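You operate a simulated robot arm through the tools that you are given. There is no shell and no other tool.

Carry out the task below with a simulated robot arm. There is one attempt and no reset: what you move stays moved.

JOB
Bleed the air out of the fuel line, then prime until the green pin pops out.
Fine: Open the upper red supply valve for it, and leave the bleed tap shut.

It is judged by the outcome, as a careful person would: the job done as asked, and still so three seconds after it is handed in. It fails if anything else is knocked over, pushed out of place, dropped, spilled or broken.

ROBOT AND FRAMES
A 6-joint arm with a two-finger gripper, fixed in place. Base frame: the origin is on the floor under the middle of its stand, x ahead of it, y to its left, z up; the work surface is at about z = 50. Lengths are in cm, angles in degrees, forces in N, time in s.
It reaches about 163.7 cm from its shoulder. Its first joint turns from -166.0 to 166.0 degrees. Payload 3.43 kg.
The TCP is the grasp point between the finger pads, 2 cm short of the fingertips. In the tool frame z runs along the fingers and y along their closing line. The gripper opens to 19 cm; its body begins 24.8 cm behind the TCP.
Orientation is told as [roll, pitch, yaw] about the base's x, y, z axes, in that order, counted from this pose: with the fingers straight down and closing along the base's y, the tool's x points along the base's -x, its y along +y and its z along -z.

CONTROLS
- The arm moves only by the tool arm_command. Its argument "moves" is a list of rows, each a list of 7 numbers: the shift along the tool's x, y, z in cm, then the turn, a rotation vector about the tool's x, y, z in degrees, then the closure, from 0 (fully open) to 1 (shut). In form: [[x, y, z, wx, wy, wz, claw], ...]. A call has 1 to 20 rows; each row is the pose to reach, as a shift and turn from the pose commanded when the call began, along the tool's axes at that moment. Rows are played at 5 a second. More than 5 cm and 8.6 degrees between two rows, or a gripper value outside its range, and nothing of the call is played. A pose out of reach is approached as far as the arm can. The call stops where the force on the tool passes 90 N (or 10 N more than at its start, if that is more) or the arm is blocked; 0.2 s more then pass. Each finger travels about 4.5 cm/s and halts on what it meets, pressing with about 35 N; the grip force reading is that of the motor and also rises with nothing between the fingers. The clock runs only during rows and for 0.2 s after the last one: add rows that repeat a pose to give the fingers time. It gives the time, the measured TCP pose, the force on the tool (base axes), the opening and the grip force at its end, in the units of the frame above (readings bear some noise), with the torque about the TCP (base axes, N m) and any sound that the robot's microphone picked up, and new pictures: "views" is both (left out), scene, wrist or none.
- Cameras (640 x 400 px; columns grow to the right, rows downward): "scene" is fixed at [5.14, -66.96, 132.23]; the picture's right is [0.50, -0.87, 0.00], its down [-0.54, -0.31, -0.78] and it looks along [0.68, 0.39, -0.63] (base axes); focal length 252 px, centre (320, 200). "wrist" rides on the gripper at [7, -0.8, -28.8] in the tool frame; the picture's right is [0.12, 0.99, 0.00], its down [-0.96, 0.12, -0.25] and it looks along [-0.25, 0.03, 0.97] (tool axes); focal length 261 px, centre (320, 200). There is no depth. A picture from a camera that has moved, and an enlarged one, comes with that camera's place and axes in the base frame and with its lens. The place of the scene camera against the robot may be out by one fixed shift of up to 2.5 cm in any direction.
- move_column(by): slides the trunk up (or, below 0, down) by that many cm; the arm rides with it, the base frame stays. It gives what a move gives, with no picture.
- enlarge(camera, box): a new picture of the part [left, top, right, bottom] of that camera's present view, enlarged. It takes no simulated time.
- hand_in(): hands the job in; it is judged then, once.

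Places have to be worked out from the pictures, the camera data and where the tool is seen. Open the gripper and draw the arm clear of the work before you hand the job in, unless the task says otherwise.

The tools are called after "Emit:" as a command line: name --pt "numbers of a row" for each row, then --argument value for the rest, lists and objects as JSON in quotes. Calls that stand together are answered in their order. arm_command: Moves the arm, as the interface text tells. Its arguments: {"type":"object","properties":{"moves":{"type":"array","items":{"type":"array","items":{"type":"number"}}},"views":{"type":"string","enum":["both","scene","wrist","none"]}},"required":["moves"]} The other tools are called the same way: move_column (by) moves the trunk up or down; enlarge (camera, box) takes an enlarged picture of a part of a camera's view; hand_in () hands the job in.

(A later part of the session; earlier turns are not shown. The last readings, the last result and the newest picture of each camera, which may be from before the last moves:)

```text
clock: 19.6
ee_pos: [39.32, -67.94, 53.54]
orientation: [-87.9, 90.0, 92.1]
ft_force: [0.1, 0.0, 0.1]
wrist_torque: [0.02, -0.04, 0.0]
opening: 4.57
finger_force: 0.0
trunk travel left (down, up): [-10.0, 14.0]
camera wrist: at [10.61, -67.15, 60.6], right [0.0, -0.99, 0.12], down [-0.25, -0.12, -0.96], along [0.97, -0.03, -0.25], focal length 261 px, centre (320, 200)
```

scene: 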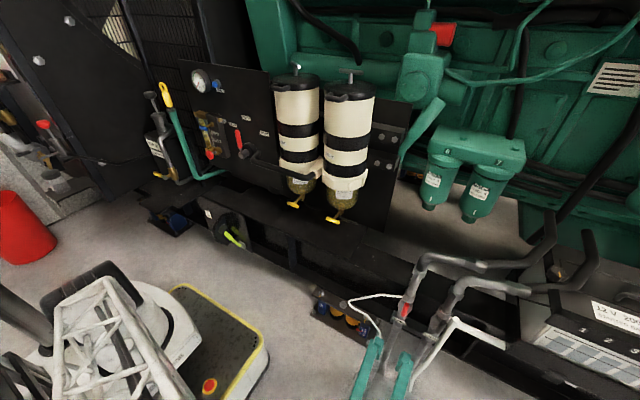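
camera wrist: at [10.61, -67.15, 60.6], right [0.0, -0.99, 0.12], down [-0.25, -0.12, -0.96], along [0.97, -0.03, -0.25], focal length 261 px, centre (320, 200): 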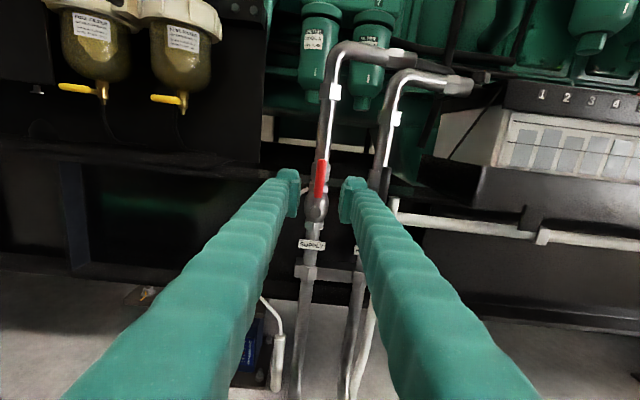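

The SUPPLY valve is open. Now I raise the arm and tip the gripper about 45° downward for comfortable reach, heading toward the panel.

Emit:
arm_command --pt "4.2 -2 0 0 -4 0 0.76" --pt "8.4 -4 0 0 -8 0 0.76" --pt "12.6 -6 0 0 -12 0 0.76" --pt "16.8 -8 0 0 -16 0 0.76" --pt "21 -10 0 0 -20 0 0.76" --pt "25.2 -12 0 0 -24 0 0.76" --pt "29.4 -14 0 0 -28 0 0.76" --pt "33.6 -16 0 0 -32 0 0.76" --pt "37.8 -18 0 0 -36 0 0.76" --pt "42 -20 0 0 -40 0 0.76" --pt "46.2 -22 0 0 -44 0 0.76" --pt "50 -25 0 0 -45 0 0.76"

```text
clock: 22.2
ee_pos: [39.21, -43.07, 103.64]
orientation: [-0.1, 44.9, 179.9]
ft_force: [-0.4, -1.1, -0.8]
wrist_torque: [0.21, -0.06, 0.21]
opening: 4.54
finger_force: 0.1
trunk travel left (down, up): [-10.0, 14.0]
camera wrist: at [23.99, -42.24, 128.97], right [0.08, -0.99, 0.08], down [-0.86, -0.11, -0.5], along [0.51, -0.03, -0.86], focal length 261 px, centre (320, 200)
```

scene: 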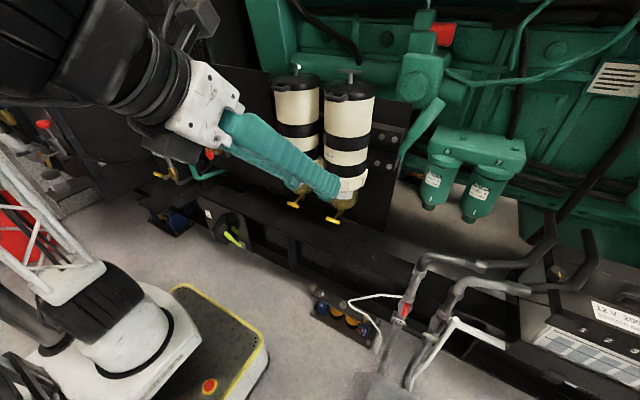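
wrist: 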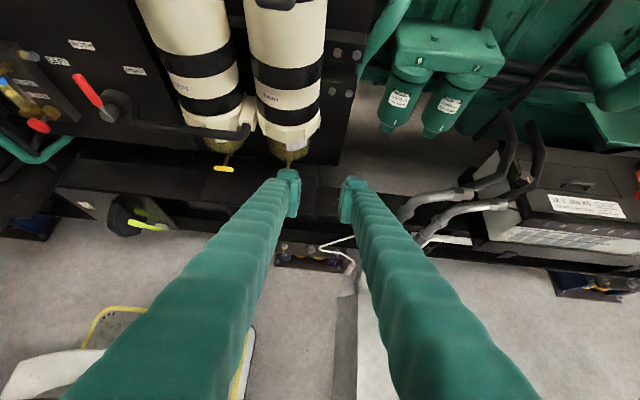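

Good upright view of the panel side. I swing across toward +y to stand before the BLEED/PRIME block.

Emit:
arm_command --pt "0.5 -4.6 0.5 0 0 0 0.76" --pt "1 -9.2 1 0 0 0 0.76" --pt "1.5 -13.8 1.5 0 0 0 0.76" --pt "2 -18.4 2 0 0 0 0.76" --pt "2.5 -23 2.5 0 0 0 0.76" --pt "3 -27.6 3 0 0 0 0.76" --pt "3.5 -32.2 3.5 0 0 0 0.76" --pt "4 -36.8 4 0 0 0 0.76" --pt "4.5 -41.4 4.5 0 0 0 0.76" --pt "5 -46 5 0 0 0 0.76" --pt "5.5 -50.6 5.5 0 0 0 0.76" --pt "5.5 -55.2 5.5 0 0 0 0.76"

```text
clock: 23.1
ee_pos: [42.91, -32.52, 97.09]
orientation: [-13.2, 41.9, 170.9]
ft_force: [-0.2, 1.1, -0.4]
wrist_torque: [-0.11, -0.04, -0.11]
opening: 4.57
finger_force: 0.2
trunk travel left (down, up): [-10.0, 14.0]
stopped in row 4: the arm was blocked; the commanded pose is now the measured one
camera wrist: at [28.62, -36.04, 122.76], right [0.08, -0.99, -0.09], down [-0.87, -0.03, -0.48], along [0.48, 0.12, -0.87], focal length 261 px, centre (320, 200)
```

scene: 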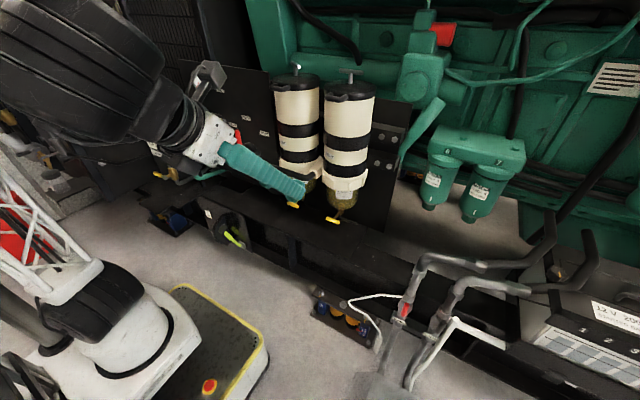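
wrist: 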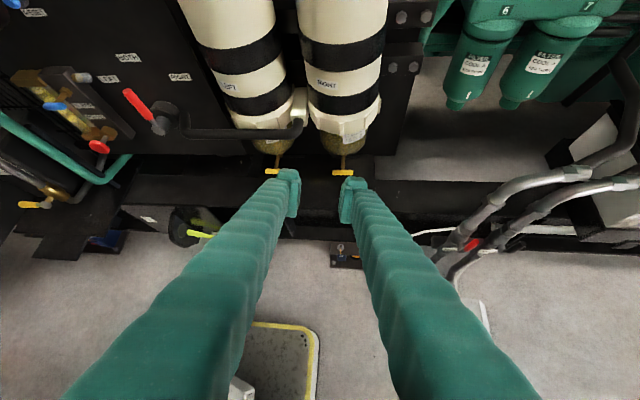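

The arm blocked: with this pitch its wrist was coming too close to its own base. I estimate PRIME at (66.5, 26, 78) and BLEED at (67, 25, 90.5). I back off, returning the gripper to point straight down at a larger radius.

Emit:
arm_command --pt "3.1 0.8 -1.46 -1.56 -6.03 0 0.76" --pt "6.2 1.6 -2.9 -3.1 -12.06 0 0.76" --pt "9.3 2.4 -4.37 -4.67 -18.1 0 0.76" --pt "12.4 3.2 -5.83 -6.2 -24.1 0 0.76" --pt "15.5 4.0 -7.3 -7.8 -30.1 0 0.76" --pt "18.6 4.8 -8.74 -9.3 -36.2 0 0.76" --pt "21.7 5.6 -10.2 -10.9 -42.2 0 0.76"

```text
clock: 24.7
ee_pos: [51.77, -41.46, 118.5]
orientation: [0.5, 0.0, 175.9]
ft_force: [-0.4, -0.6, 0.8]
wrist_torque: [-0.02, -0.27, -0.01]
opening: 4.56
finger_force: 0.1
trunk travel left (down, up): [-10.0, 14.0]
camera wrist: at [58.89, -40.84, 147.23], right [0.05, -1.0, 0.01], down [-0.97, -0.04, 0.25], along [-0.25, -0.02, -0.97], focal length 261 px, centre (320, 200)
```

scene: 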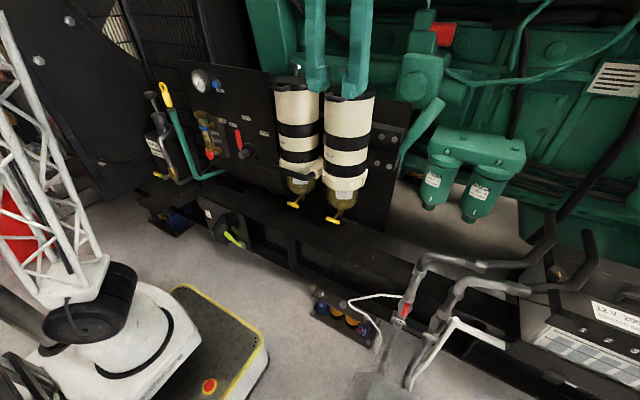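
wrist: 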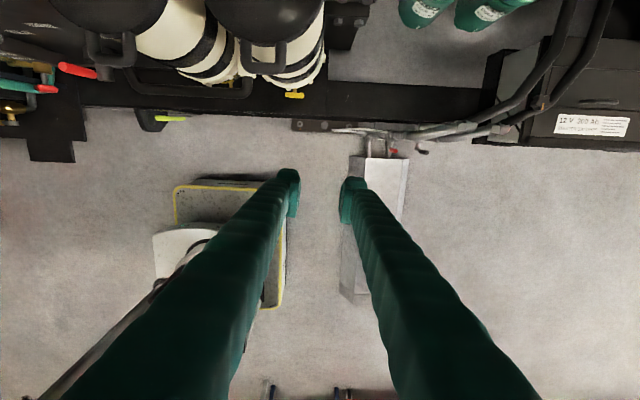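

The arm is clear again at (52, -41, 118) pointing down. I'll swing toward the panel along a safe radius while unwinding the wrist turn, so the camera ends up behind the gripper looking forward.

Emit:
arm_command --pt "0 -3.65 0 0 0 -8 0.76" --pt "0 -7.3 0 0 0 -16 0.76" --pt "0 -10.95 0 0 0 -24 0.76" --pt "0 -14.6 0 0 0 -32 0.76" --pt "0 -18.25 0 0 0 -40 0.76" --pt "0 -21.9 0 0 0 -48 0.76" --pt "0 -25.55 0 0 0 -56 0.76" --pt "0 -29.2 0 0 0 -64 0.76" --pt "0 -32.85 0 0 0 -72 0.76" --pt "0 -36.5 0 0 0 -80 0.76" --pt "0 -40.1 0 0 0 -88 0.76" --views "scene"

```text
clock: 27.1
ee_pos: [54.55, -1.26, 118.03]
orientation: [0.1, -0.4, -95.9]
ft_force: [0.3, 0.3, -0.1]
wrist_torque: [0.09, 0.0, -0.01]
opening: 4.58
finger_force: 0.0
trunk travel left (down, up): [-10.0, 14.0]
```

scene: 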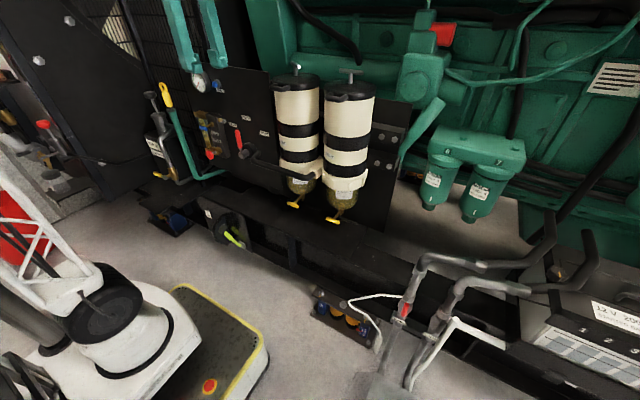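

Path is fine. I continue unwinding to yaw 0 while moving toward y≈21.

Emit:
arm_command --pt "1.77 -0.69 0.33 0 0 -8 0.76" --pt "3.54 -1.38 0.66 0 0 -16 0.76" --pt "5.31 -2.07 1 0 0 -24 0.76" --pt "7.08 -2.76 1.33 0 0 -32 0.76" --pt "8.85 -3.45 1.66 0 0 -40 0.76" --pt "10.62 -4.14 2 0 0 -48 0.76" --pt "12.4 -4.83 2.33 0 0 -56 0.76" --pt "14.2 -5.52 2.66 0 0 -64 0.76" --pt "15.9 -6.2 3 0 0 -72 0.76" --pt "17.7 -6.9 3.33 0 0 -80 0.76" --pt "19.5 -7.6 3.66 0 0 -88 0.76" --pt "21.3 -8.3 4 0 0 -95.9 0.76"

```text
clock: 29.7
ee_pos: [48.67, 20.51, 113.91]
orientation: [-0.5, 0.0, 0.0]
ft_force: [0.6, -0.4, 1.6]
wrist_torque: [0.03, -0.02, -0.01]
opening: 4.55
finger_force: 0.1
trunk travel left (down, up): [-10.0, 14.0]
camera wrist: at [41.67, 19.92, 142.62], right [-0.12, 0.99, -0.01], down [0.96, 0.12, 0.25], along [0.25, 0.02, -0.97], focal length 261 px, centre (320, 200)
```

scene: 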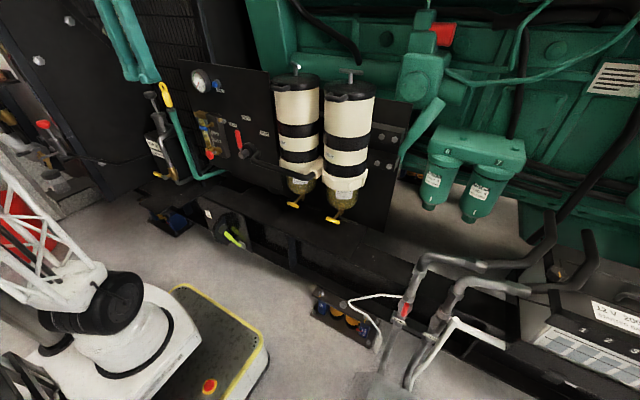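
wrist: 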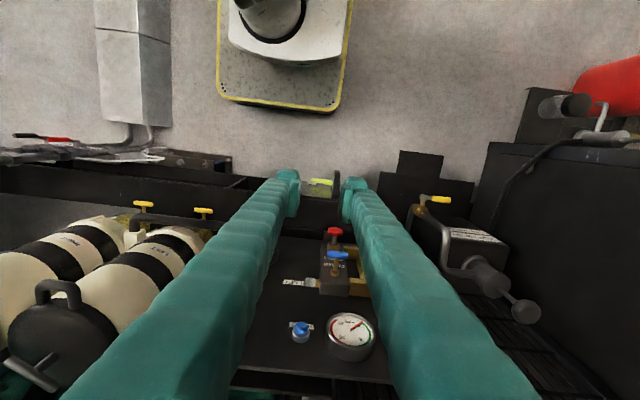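

Now I tilt the gripper about 37° forward and open it, to look squarely at the block between the fingers.

Emit:
arm_command --pt "-1.26 0 1.8 0 -7.4 0 0.6" --pt "-2.5 0 3.6 0 -14.8 0 0.4" --pt "-3.8 0 5.4 0 -22.2 0 0.2" --pt "-5 0 7.2 0 -29.6 0 0" --pt "-6.3 0 8.9 0 -37 0 0" --pt "-6.3 0 8.9 0 -37 0 0" --pt "-6.3 0 8.9 0 -37 0 0"

Emit:
enlarge --camera "wrist" --box '[240, 80, 400, 180]'

```text
clock: 31.3
ee_pos: [55.01, 20.44, 104.94]
orientation: [-0.6, -37.2, 0.3]
ft_force: [0.9, 0.2, 0.7]
wrist_torque: [-0.01, 0.03, -0.01]
opening: 18.47
finger_force: 0.0
trunk travel left (down, up): [-10.0, 14.0]
camera wrist: at [32.13, 19.72, 123.58], right [-0.09, 0.99, -0.08], down [0.62, 0.12, 0.78], along [0.78, 0.02, -0.62], focal length 261 px, centre (320, 200)
```

scene: 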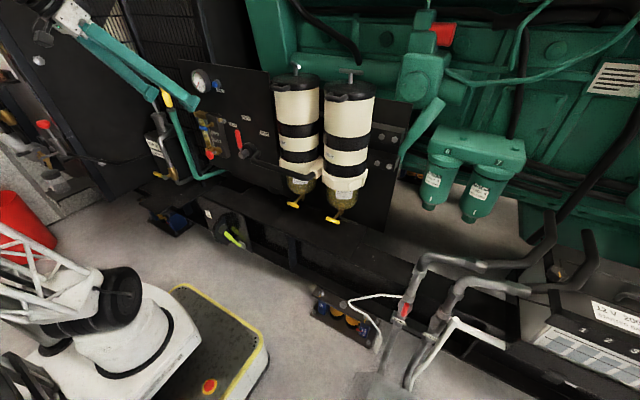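
wrist: 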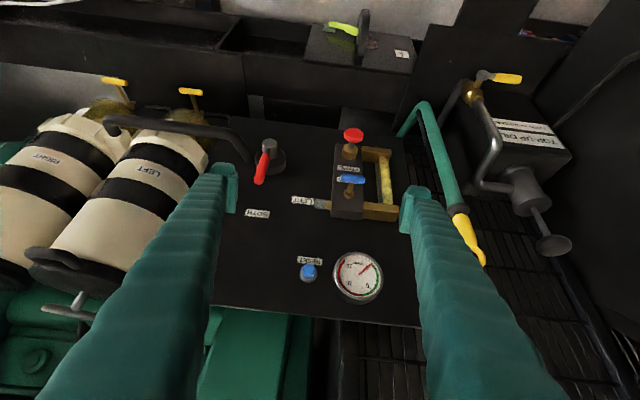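

```text
4.00 times, centred on (320, 130) of wrist
camera zoom: at [32.13, 19.72, 123.58], right [-0.09, 0.99, -0.08], down [0.62, 0.12, 0.78], along [0.78, 0.02, -0.62], focal length 1043 px, centre (320, 480)
```

zoom: 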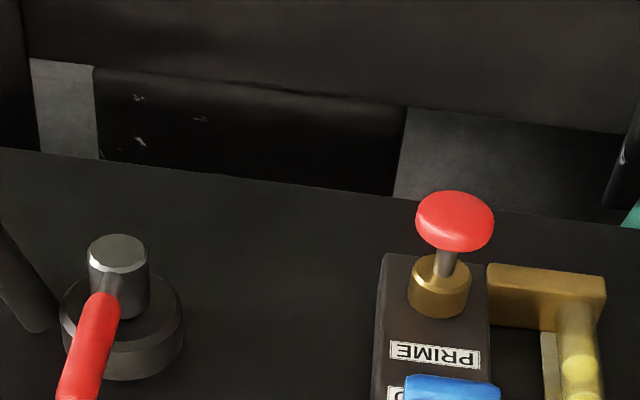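

Clear view now. I place the PRIME knob face at (66.5, 26.3, 77.4) and the BLEED T-bar centre at (67.4, 26.0, 89.9). I zoom in on the block details.

Emit:
enlarge --camera "wrist" --box '[300, 120, 412, 190]'

Emit:
enlarge --camera "wrist" --box '[290, 150, 410, 225]'

Emit:
enlarge --camera "wrist" --box '[290, 230, 410, 305]'

Emit:
enlarge --camera "scene" --box '[185, 105, 249, 145]'

```text
5.71 times, centred on (356, 155) of wrist
camera zoom: at [32.13, 19.72, 123.58], right [-0.09, 0.99, -0.08], down [0.62, 0.12, 0.78], along [0.78, 0.02, -0.62], focal length 1489 px, centre (114, 457)
```

zoom: 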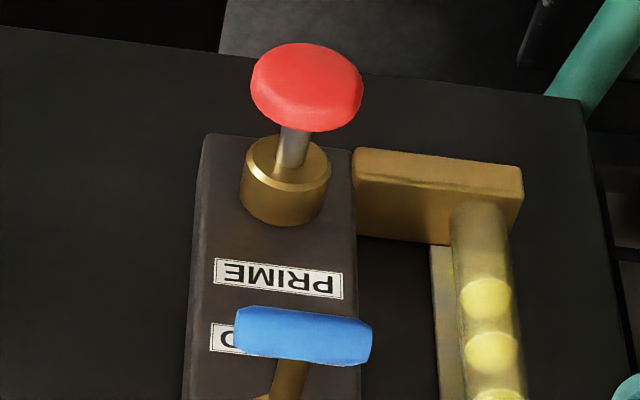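

```text
5.33 times, centred on (350, 188) of wrist
camera zoom: at [32.13, 19.72, 123.58], right [-0.09, 0.99, -0.08], down [0.62, 0.12, 0.78], along [0.78, 0.02, -0.62], focal length 1390 px, centre (160, 267)
```

zoom: 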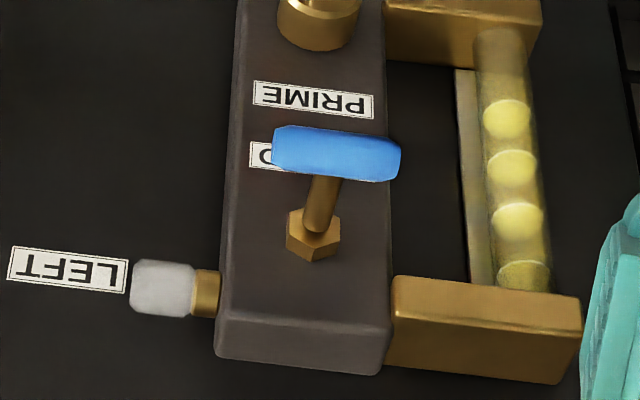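

```text
5.33 times, centred on (350, 268) of wrist
camera zoom: at [32.13, 19.72, 123.58], right [-0.09, 0.99, -0.08], down [0.62, 0.12, 0.78], along [0.78, 0.02, -0.62], focal length 1390 px, centre (160, -160)
```

zoom: 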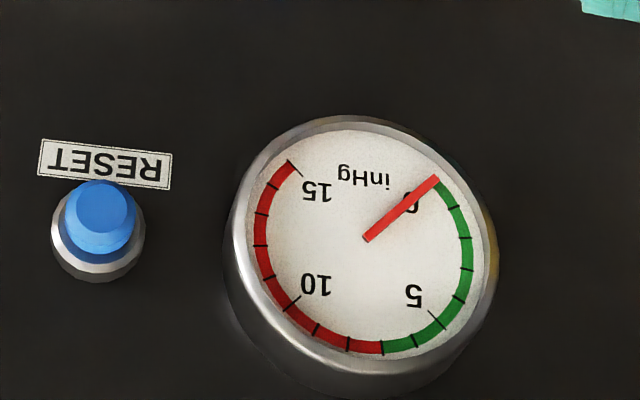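

```text
10.00 times, centred on (217, 125) of scene
camera zoom: at [5.14, -66.96, 132.23], right [0.5, -0.87, 0.0], down [-0.54, -0.31, -0.78], along [0.68, 0.39, -0.63], focal length 2522 px, centre (1350, 950)
```

zoom: 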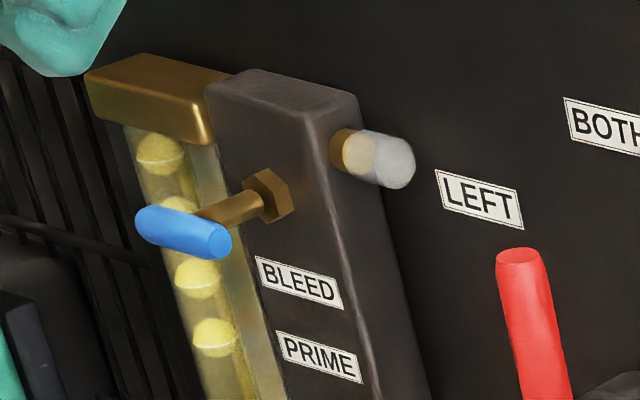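

The T-bar is ~4.6 cm long, 1.6 cm thick, horizontal (shut); knob ~4 cm across. I close the fingers to use as a pusher and check their closed width.

Emit:
arm_command --pt "0 0 0 0 0 0 0.3" --pt "0 0 0 0 0 0 0.6" --pt "0 0 0 0 0 0 0.9" --pt "0 0 0 0 0 0 1" --pt "0 0 0 0 0 0 1" --pt "0 0 0 0 0 0 1" --pt "0 0 0 0 0 0 1" --pt "0 0 0 0 0 0 1" --pt "0 0 0 0 0 0 1" --pt "0 0 0 0 0 0 1" --pt "0 0 0 0 0 0 1"

Emit:
enlarge --camera "wrist" --box '[264, 150, 376, 220]'

Emit:
enlarge --camera "scene" --box '[130, 60, 258, 140]'

```text
clock: 33.7
ee_pos: [55.03, 20.27, 104.94]
orientation: [-0.6, -37.1, 0.3]
ft_force: [0.6, 0.2, 0.3]
wrist_torque: [0.03, 0.0, 0.01]
opening: 0.0
finger_force: 23.5
trunk travel left (down, up): [-10.0, 14.0]
camera wrist: at [32.13, 19.72, 123.6], right [-0.09, 0.99, -0.08], down [0.62, 0.12, 0.78], along [0.78, 0.02, -0.62], focal length 261 px, centre (320, 200)
```

scene: 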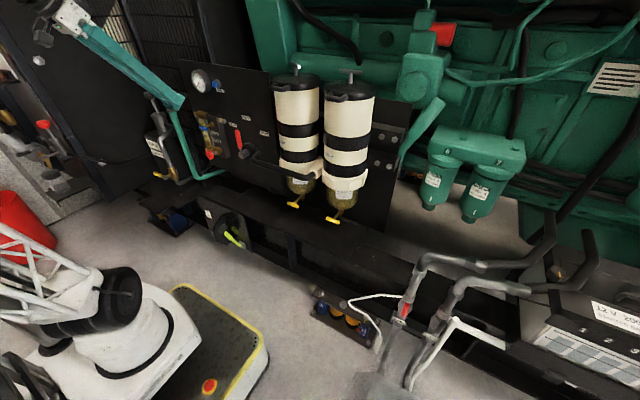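
wrist: 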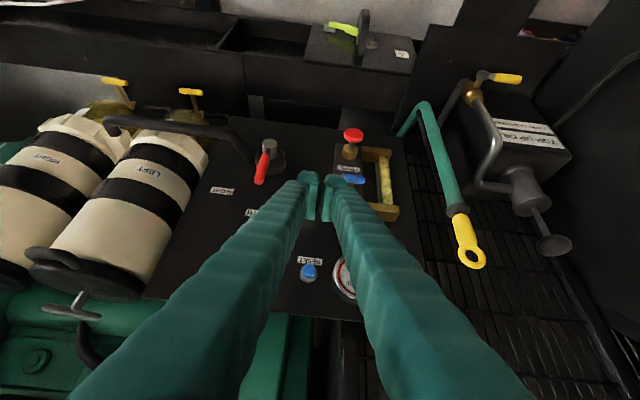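

```text
5.71 times, centred on (320, 185) of wrist
camera zoom: at [32.13, 19.72, 123.6], right [-0.09, 0.99, -0.08], down [0.62, 0.12, 0.78], along [0.78, 0.02, -0.62], focal length 1489 px, centre (320, 286)
```

zoom: 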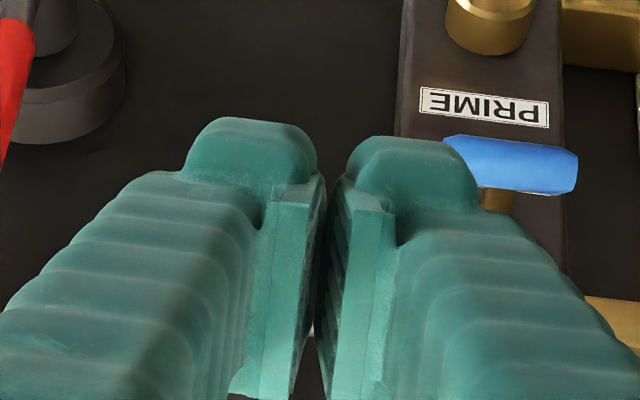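

```text
5.00 times, centred on (194, 100) of scene
camera zoom: at [5.14, -66.96, 132.23], right [0.5, -0.87, 0.0], down [-0.54, -0.31, -0.78], along [0.68, 0.39, -0.63], focal length 1261 px, centre (950, 700)
```

zoom: 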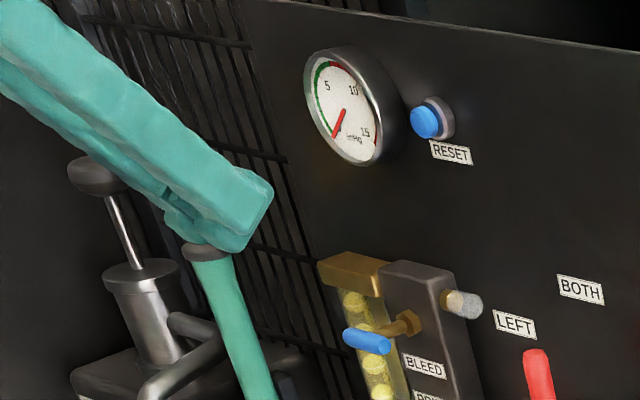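

The closed fingertip block is about 5.8 cm wide. I approach to a spot just above the +y (left) half of the BLEED T-bar, keeping its inner edge just left of the stem.

Emit:
arm_command --pt "0.2 2.4 2.3 0 0 0 1" --pt "0.4 4.8 4.6 0 0 0 1" --pt "0.6 7.2 7 0 0 0 1" --pt "0.83 9.45 9.35 0 0 0 1" --pt "-0.6 9.5 12.4 0 0 0 1" --pt "-2.0 9.5 15.5 0 0 0 1"

Emit:
enlarge --camera "wrist" --box '[240, 130, 400, 230]'

Emit:
enlarge --camera "scene" --box '[161, 100, 241, 150]'

```text
clock: 35.1
ee_pos: [65.84, 29.81, 93.82]
orientation: [-0.4, -37.1, 0.2]
ft_force: [-0.2, -0.8, -0.2]
wrist_torque: [0.03, -0.04, 0.05]
opening: 0.0
finger_force: 33.6
trunk travel left (down, up): [-10.0, 14.0]
camera wrist: at [43.0, 29.14, 112.4], right [-0.09, 0.99, -0.08], down [0.62, 0.12, 0.78], along [0.78, 0.02, -0.62], focal length 261 px, centre (320, 200)
```

scene: 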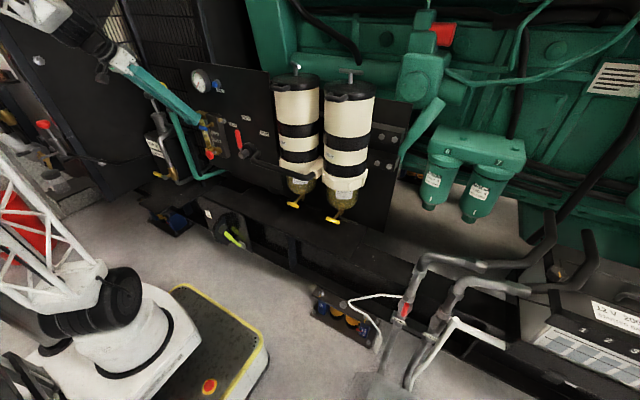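
wrist: 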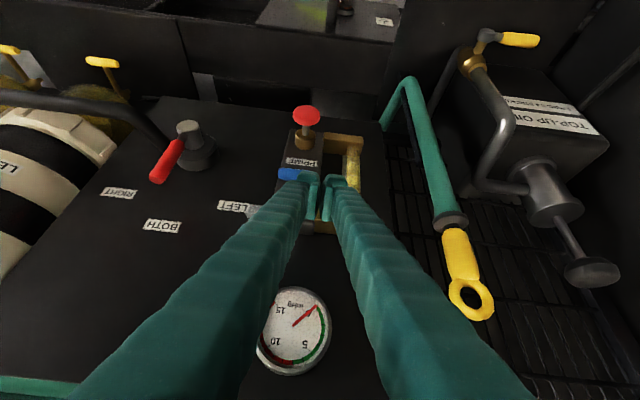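

```text
4.00 times, centred on (320, 180) of wrist
camera zoom: at [43.0, 29.14, 112.4], right [-0.09, 0.99, -0.08], down [0.62, 0.12, 0.78], along [0.78, 0.02, -0.62], focal length 1043 px, centre (320, 280)
```

zoom: 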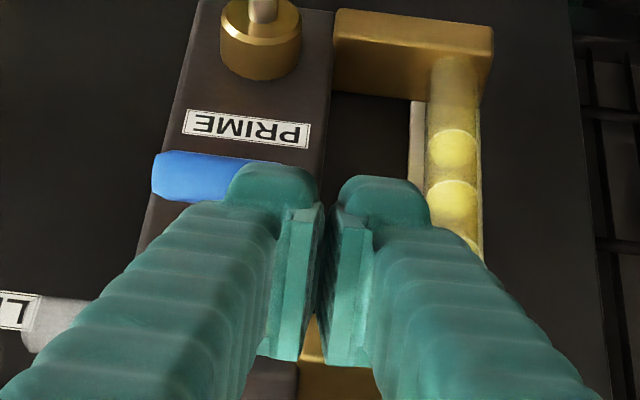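

```text
8.00 times, centred on (201, 125) of scene
camera zoom: at [5.14, -66.96, 132.23], right [0.5, -0.87, 0.0], down [-0.54, -0.31, -0.78], along [0.68, 0.39, -0.63], focal length 2018 px, centre (1272, 800)
```

zoom: 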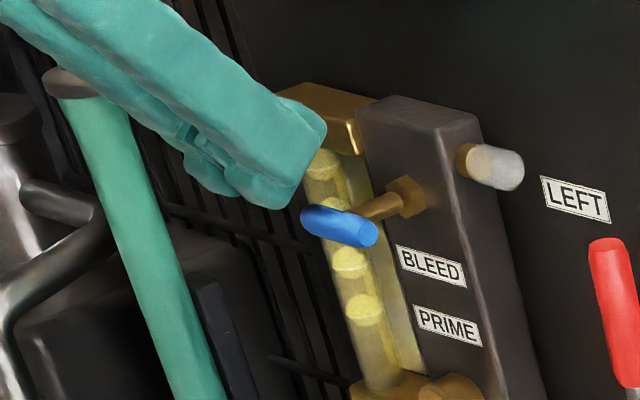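

The finger's inner edge is just about over the stem line, so I shift 0.4 cm left and then press gently down on the T-bar's left end to test for counter-clockwise motion.

Emit:
arm_command --pt "0 0.4 0.1 0 0 0 1" --pt "0.37 0.4 0.65 0 0 0 1" --pt "0.73 0.4 1.2 0 0 0 1" --pt "1.03 0.4 1.6 0 0 0 1" --pt "1.33 0.4 2.0 0 0 0 1"

Emit:
enlarge --camera "wrist" --box '[240, 130, 400, 230]'

Emit:
enlarge --camera "scene" --box '[161, 100, 241, 150]'

```text
clock: 36.3
ee_pos: [66.12, 30.12, 91.28]
orientation: [-0.6, -37.1, 0.3]
ft_force: [-0.7, 0.2, 1.2]
wrist_torque: [-0.03, 0.0, 0.01]
opening: 0.0
finger_force: 35.0
trunk travel left (down, up): [-10.0, 14.0]
camera wrist: at [43.22, 29.52, 109.98], right [-0.09, 0.99, -0.08], down [0.62, 0.12, 0.78], along [0.78, 0.02, -0.62], focal length 261 px, centre (320, 200)
```

scene: 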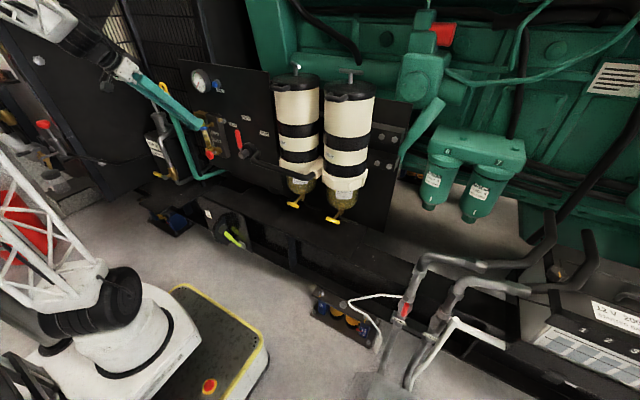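
wrist: 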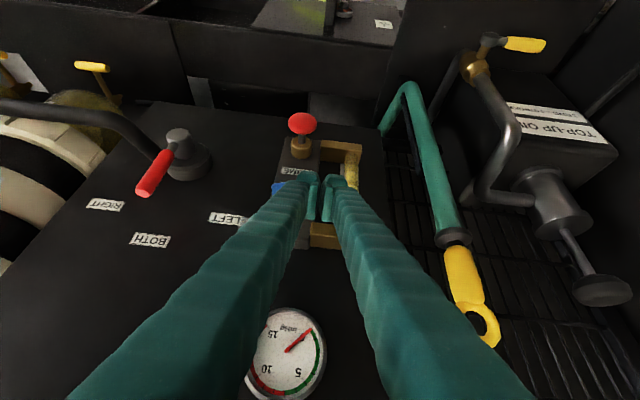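

```text
4.00 times, centred on (320, 180) of wrist
camera zoom: at [43.22, 29.52, 109.98], right [-0.09, 0.99, -0.08], down [0.62, 0.12, 0.78], along [0.78, 0.02, -0.62], focal length 1043 px, centre (320, 280)
```

zoom: 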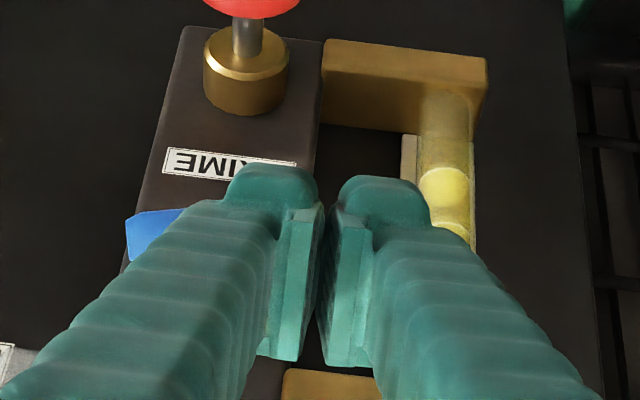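

```text
8.00 times, centred on (201, 125) of scene
camera zoom: at [5.14, -66.96, 132.23], right [0.5, -0.87, 0.0], down [-0.54, -0.31, -0.78], along [0.68, 0.39, -0.63], focal length 2018 px, centre (1272, 800)
```

zoom: 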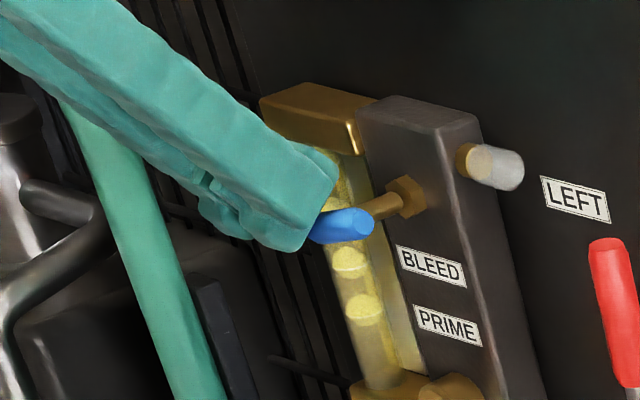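

The T-bar is turning counter-clockwise with almost no force. I continue pressing down until it is vertical.

Emit:
arm_command --pt "0.3 0 0.4 0 0 0 1" --pt "0.6 0 0.8 0 0 0 1" --pt "0.9 0 1.2 0 0 0 1" --pt "1.2 0 1.6 0 0 0 1" --pt "1.5 0 2.0 0 0 0 1"

Emit:
enlarge --camera "wrist" --box '[240, 130, 400, 230]'

Emit:
enlarge --camera "scene" --box '[161, 100, 241, 150]'

```text
clock: 37.5
ee_pos: [66.08, 30.33, 88.86]
orientation: [-0.5, -37.2, 0.2]
ft_force: [-1.7, 13.4, 6.3]
wrist_torque: [-0.35, -0.07, 0.07]
opening: 0.0
finger_force: 34.3
trunk travel left (down, up): [-10.0, 14.0]
camera wrist: at [43.17, 29.64, 107.5], right [-0.09, 0.99, -0.08], down [0.62, 0.12, 0.78], along [0.78, 0.02, -0.62], focal length 261 px, centre (320, 200)
```

scene: 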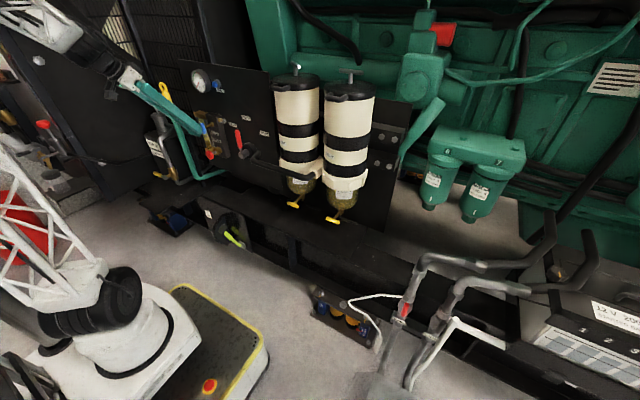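
wrist: 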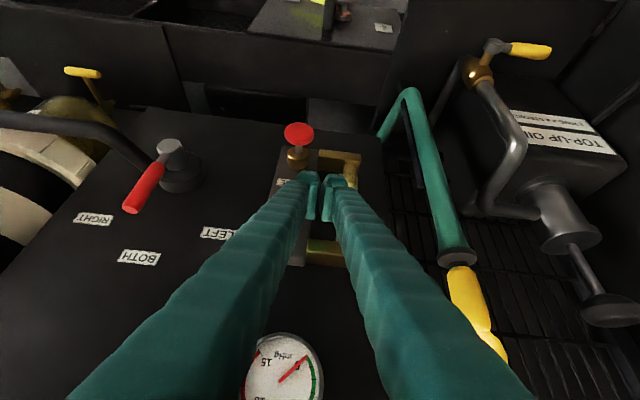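

```text
4.00 times, centred on (320, 180) of wrist
camera zoom: at [43.17, 29.64, 107.5], right [-0.09, 0.99, -0.08], down [0.62, 0.12, 0.78], along [0.78, 0.02, -0.62], focal length 1043 px, centre (320, 280)
```

zoom: 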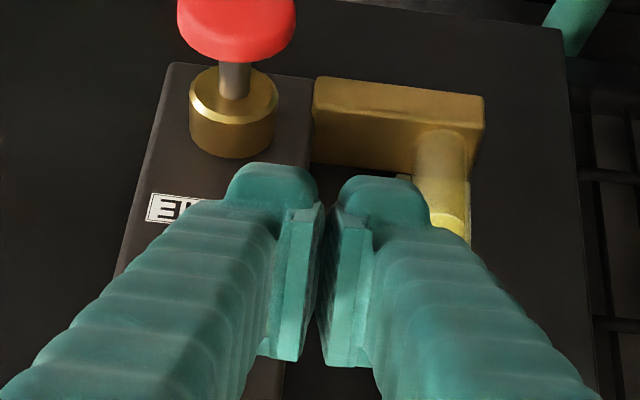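

```text
8.00 times, centred on (201, 125) of scene
camera zoom: at [5.14, -66.96, 132.23], right [0.5, -0.87, 0.0], down [-0.54, -0.31, -0.78], along [0.68, 0.39, -0.63], focal length 2018 px, centre (1272, 800)
```

zoom: 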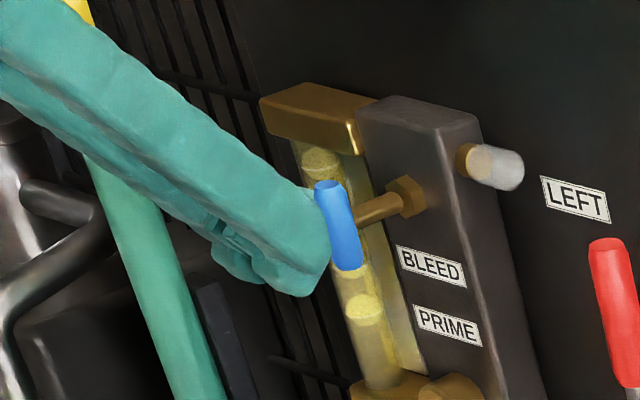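

The T-bar is vertical and against its stop (small sideways force): BLEED is open. I back away and move in front of the PRIME knob.

Emit:
arm_command --pt "0.28 1.2 -0.46 0 0 0 1" --pt "2.58 1.2 -3.21 0 0 0 1" --pt "5.77 1.0 -5.63 0 0 0 1" --pt "8.19 -0.5 -2.45 0 0 0 1" --pt "10.6 -2.5 0.74 0 0 0 1" --pt "13.02 -4.0 3.92 0 0 0 1" --pt "11.55 -4.0 5.29 0 0 0 1"

Emit:
enlarge --camera "wrist" --box '[240, 130, 400, 230]'

Emit:
enlarge --camera "scene" --box '[161, 110, 257, 170]'

```text
clock: 39.1
ee_pos: [60.04, 26.13, 77.8]
orientation: [-0.5, -37.1, 0.2]
ft_force: [-0.2, -0.3, 0.8]
wrist_torque: [0.04, 0.02, 0.02]
opening: 0.01
finger_force: 33.8
trunk travel left (down, up): [-10.0, 14.0]
camera wrist: at [37.15, 25.47, 96.38], right [-0.09, 0.99, -0.08], down [0.62, 0.12, 0.78], along [0.78, 0.02, -0.62], focal length 261 px, centre (320, 200)
```

scene: 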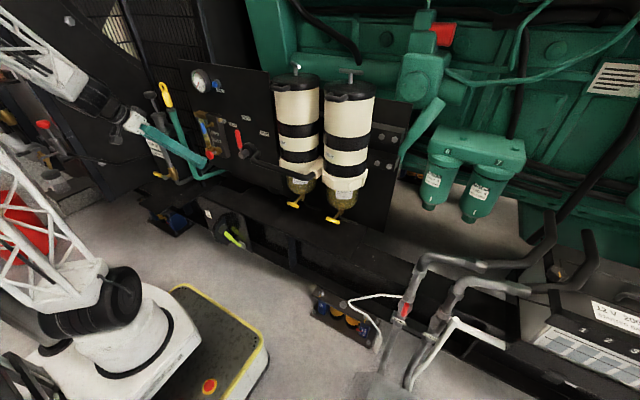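
wrist: 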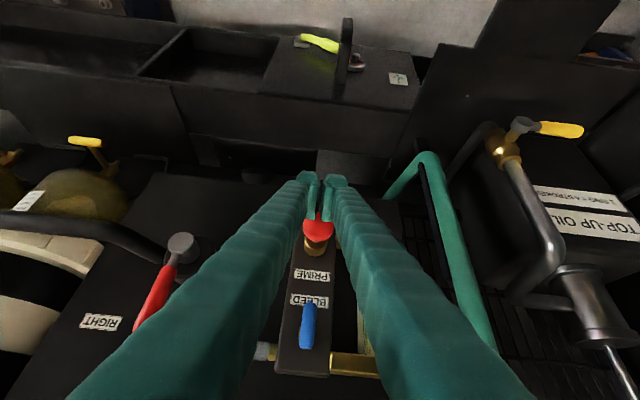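

```text
4.00 times, centred on (320, 180) of wrist
camera zoom: at [37.15, 25.47, 96.38], right [-0.09, 0.99, -0.08], down [0.62, 0.12, 0.78], along [0.78, 0.02, -0.62], focal length 1043 px, centre (320, 280)
```

zoom: 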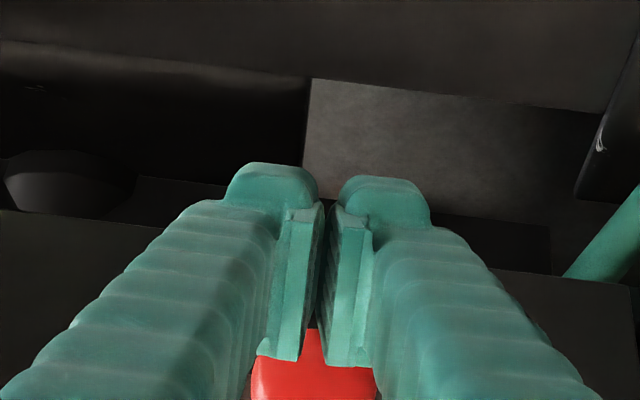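

```text
6.67 times, centred on (209, 140) of scene
camera zoom: at [5.14, -66.96, 132.23], right [0.5, -0.87, 0.0], down [-0.54, -0.31, -0.78], along [0.68, 0.39, -0.63], focal length 1681 px, centre (1060, 600)
```

zoom: 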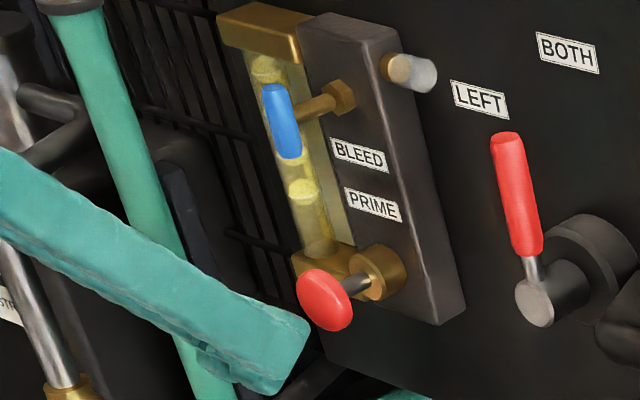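

The BLEED bar is clearly vertical, and the fingertip edge is level with the PRIME knob. I push straight along +x to make the first prime stroke, checking force.

Emit:
arm_command --pt "-1.59 0.15 1.21 0 0 0 1" --pt "-2.39 0.15 1.81 0 0 0 1" --pt "-2.79 0.15 2.12 0 0 0 1" --pt "-3.19 0.15 2.42 0 0 0 1" --pt "-3.58 0.15 2.72 0 0 0 1" --pt "-3.98 0.15 3.02 0 0 0 1"

Emit:
enlarge --camera "scene" --box '[161, 110, 257, 170]'

```text
clock: 40.5
ee_pos: [65.04, 26.12, 77.69]
orientation: [-0.6, -37.2, 0.4]
ft_force: [-9.7, 0.9, -2.8]
wrist_torque: [-0.03, 0.07, 0.11]
opening: 0.0
finger_force: 34.1
trunk travel left (down, up): [-10.0, 14.0]
camera wrist: at [42.15, 25.58, 96.27], right [-0.09, 0.99, -0.08], down [0.62, 0.12, 0.78], along [0.78, 0.02, -0.62], focal length 261 px, centre (320, 200)
```

scene: 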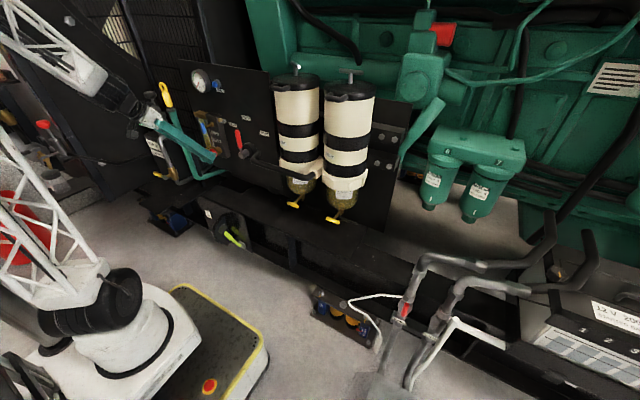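
wrist: 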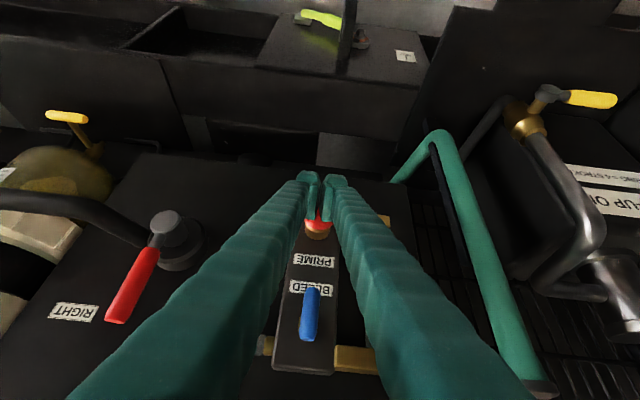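

```text
6.67 times, centred on (209, 140) of scene
camera zoom: at [5.14, -66.96, 132.23], right [0.5, -0.87, 0.0], down [-0.54, -0.31, -0.78], along [0.68, 0.39, -0.63], focal length 1681 px, centre (1060, 600)
```

zoom: 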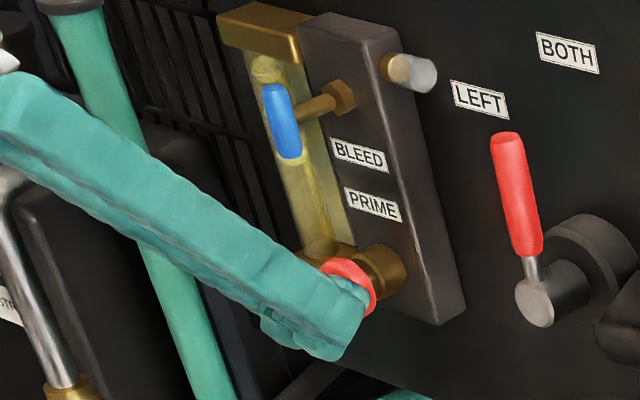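

The knob is moving in against a ~10 N spring. I press a little further to complete the stroke.

Emit:
arm_command --pt "-0.4 0 0.3 0 0 0 1" --pt "-0.8 0 0.6 0 0 0 1" --views "none"

Emit:
enlarge --camera "scene" --box '[161, 110, 257, 170]'

```text
clock: 41.1
ee_pos: [65.42, 26.17, 77.57]
orientation: [-0.6, -36.9, 0.3]
ft_force: [-84.1, 18.3, 26.3]
wrist_torque: [0.01, -0.67, 1.15]
opening: 0.58
finger_force: 34.3
trunk travel left (down, up): [-10.0, 14.0]
stopped in row 2: the force on the tool passed its limit at 99 N (the readings are from after the stop); the commanded pose is now the measured one
```

```text
6.67 times, centred on (209, 140) of scene
camera zoom: at [5.14, -66.96, 132.23], right [0.5, -0.87, 0.0], down [-0.54, -0.31, -0.78], along [0.68, 0.39, -0.63], focal length 1681 px, centre (1060, 600)
```

zoom: 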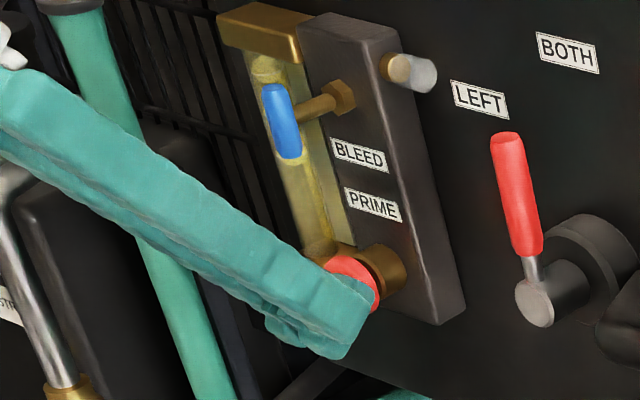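

The stroke bottomed out at TCP x≈65.3; I note that limit and pull back to let the knob return, then inspect the sight tube.

Emit:
arm_command --pt "0.8 0.05 -0.6 0 0 0 1" --pt "2.39 0.05 -1.81 0 0 0 1" --pt "3.98 0.05 -3.02 0 0 0 1" --pt "3.98 0.05 -3.02 0 0 0 1" --views "wrist"

Emit:
enlarge --camera "scene" --box '[177, 100, 241, 140]'

Emit:
enlarge --camera "scene" --box '[161, 110, 257, 170]'

```text
clock: 42.1
ee_pos: [60.63, 26.17, 77.45]
orientation: [-0.8, -36.9, 0.3]
ft_force: [0.0, 0.2, 0.1]
wrist_torque: [-0.01, 0.0, -0.02]
opening: 0.02
finger_force: 34.8
trunk travel left (down, up): [-10.0, 14.0]
camera wrist: at [37.96, 25.52, 96.16], right [-0.09, 0.99, -0.08], down [0.62, 0.12, 0.77], along [0.78, 0.02, -0.63], focal length 261 px, centre (320, 200)
```

wrist: 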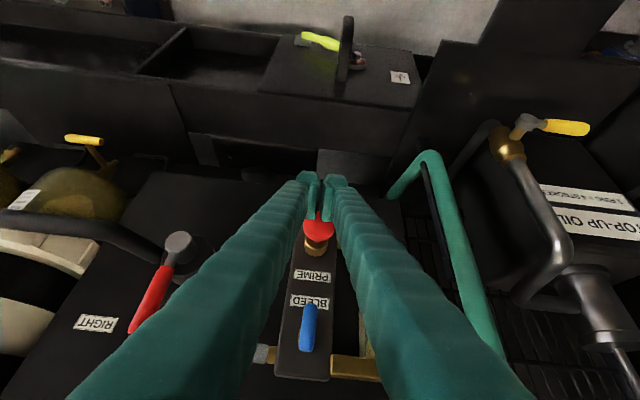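

```text
10.00 times, centred on (209, 120) of scene
camera zoom: at [5.14, -66.96, 132.23], right [0.5, -0.87, 0.0], down [-0.54, -0.31, -0.78], along [0.68, 0.39, -0.63], focal length 2522 px, centre (1430, 1000)
```

zoom: 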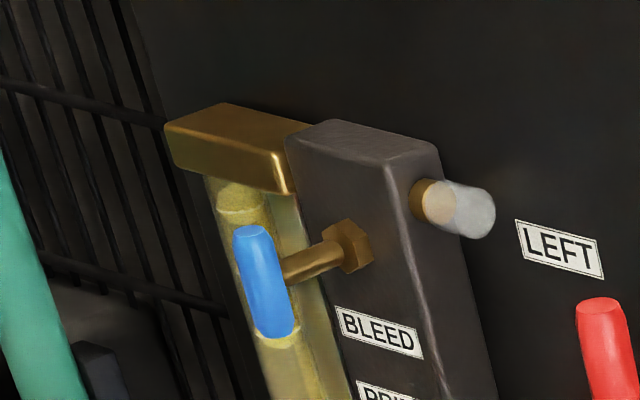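

```text
6.67 times, centred on (209, 140) of scene
camera zoom: at [5.14, -66.96, 132.23], right [0.5, -0.87, 0.0], down [-0.54, -0.31, -0.78], along [0.68, 0.39, -0.63], focal length 1681 px, centre (1060, 600)
```

zoom: 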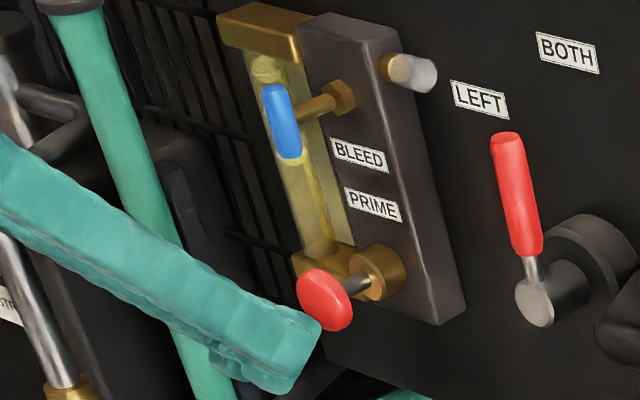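

One stroke cleared some bubbles (fewer now in the tube). I make another stroke to just short of bottoming, and check again.

Emit:
arm_command --pt "-1.2 0 0.91 0 0 0 1" --pt "-2.0 0 1.51 0 0 0 1" --pt "-2.8 0 2.12 0 0 0 1" --pt "-3.3 0 2.5 0 0 0 1" --pt "-3.62 0 2.74 0 0 0 1" --pt "-3.62 0 2.74 0 0 0 1" --views "none"

Emit:
enlarge --camera "scene" --box '[161, 110, 257, 170]'

```text
clock: 43.5
ee_pos: [65.11, 26.07, 77.44]
orientation: [-0.7, -36.9, 0.2]
ft_force: [-37.4, 2.9, -2.4]
wrist_torque: [-0.15, 0.01, 0.49]
opening: 0.0
finger_force: 34.5
trunk travel left (down, up): [-10.0, 14.0]
```

```text
6.67 times, centred on (209, 140) of scene
camera zoom: at [5.14, -66.96, 132.23], right [0.5, -0.87, 0.0], down [-0.54, -0.31, -0.78], along [0.68, 0.39, -0.63], focal length 1681 px, centre (1060, 600)
```

zoom: 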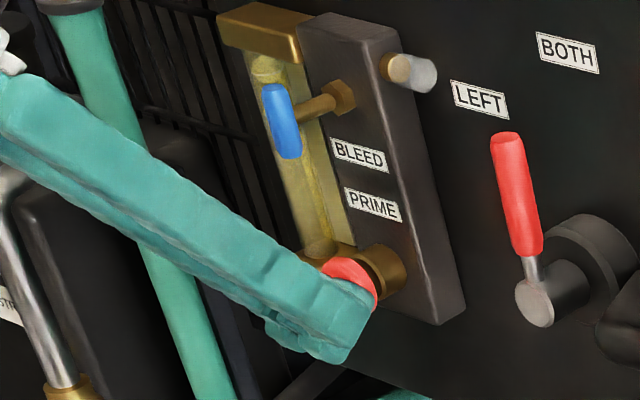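

Another bubble has gone; the stroke bottoms at x≈65.1. I retract, stroke again, retract, then look.

Emit:
arm_command --pt "0.8 0 -0.6 0 0 0 1" --pt "2.0 0 -1.51 0 0 0 1" --pt "3.2 0 -2.42 0 0 0 1" --pt "3.2 0 -2.42 0 0 0 1" --pt "2.0 0 -1.51 0 0 0 1" --pt "1.0 0 -0.76 0 0 0 1" --pt "0.4 0 -0.3 0 0 0 1" --pt "0 0 0 0 0 0 1" --pt "0 0 0 0 0 0 1" --pt "0.8 0 -0.6 0 0 0 1" --pt "2.0 0 -1.51 0 0 0 1" --pt "3.2 0 -2.42 0 0 0 1" --pt "3.2 0 -2.42 0 0 0 1" --views "none"

Emit:
enlarge --camera "scene" --box '[161, 110, 257, 170]'

Emit:
enlarge --camera "scene" --box '[185, 110, 233, 140]'

Emit:
enlarge --camera "wrist" --box '[220, 250, 420, 375]'

```text
clock: 46.3
ee_pos: [61.22, 25.96, 77.52]
orientation: [-0.7, -37.0, 0.2]
ft_force: [-0.3, 0.3, -0.6]
wrist_torque: [-0.04, -0.03, -0.01]
opening: 0.0
finger_force: 34.3
trunk travel left (down, up): [-10.0, 14.0]
```

```text
6.67 times, centred on (209, 140) of scene
camera zoom: at [5.14, -66.96, 132.23], right [0.5, -0.87, 0.0], down [-0.54, -0.31, -0.78], along [0.68, 0.39, -0.63], focal length 1681 px, centre (1060, 600)
```

zoom: 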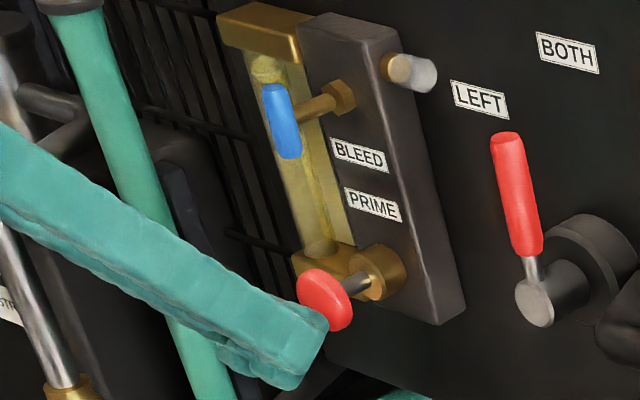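

```text
13.33 times, centred on (209, 125) of scene
camera zoom: at [5.14, -66.96, 132.23], right [0.5, -0.87, 0.0], down [-0.54, -0.31, -0.78], along [0.68, 0.39, -0.63], focal length 3363 px, centre (1800, 1200)
```

zoom: 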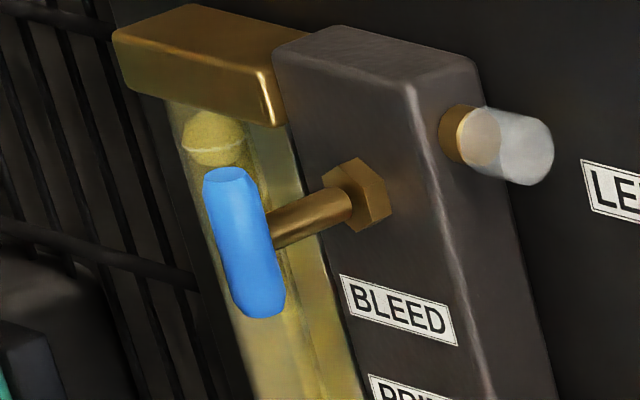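

```text
3.20 times, centred on (320, 312) of wrist
camera zoom: at [38.54, 25.45, 96.2], right [-0.09, 0.99, -0.08], down [0.62, 0.12, 0.77], along [0.78, 0.02, -0.63], focal length 834 px, centre (320, -160)
```

zoom: 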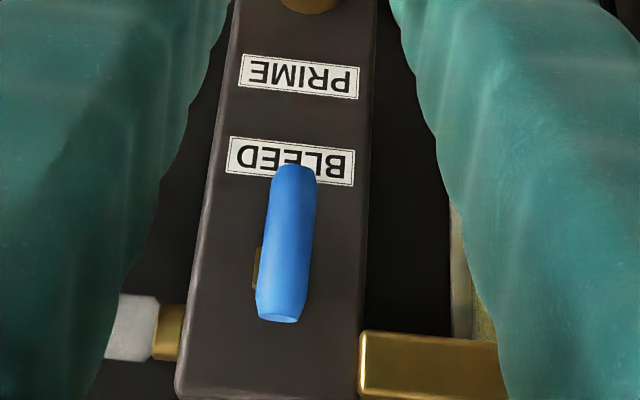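

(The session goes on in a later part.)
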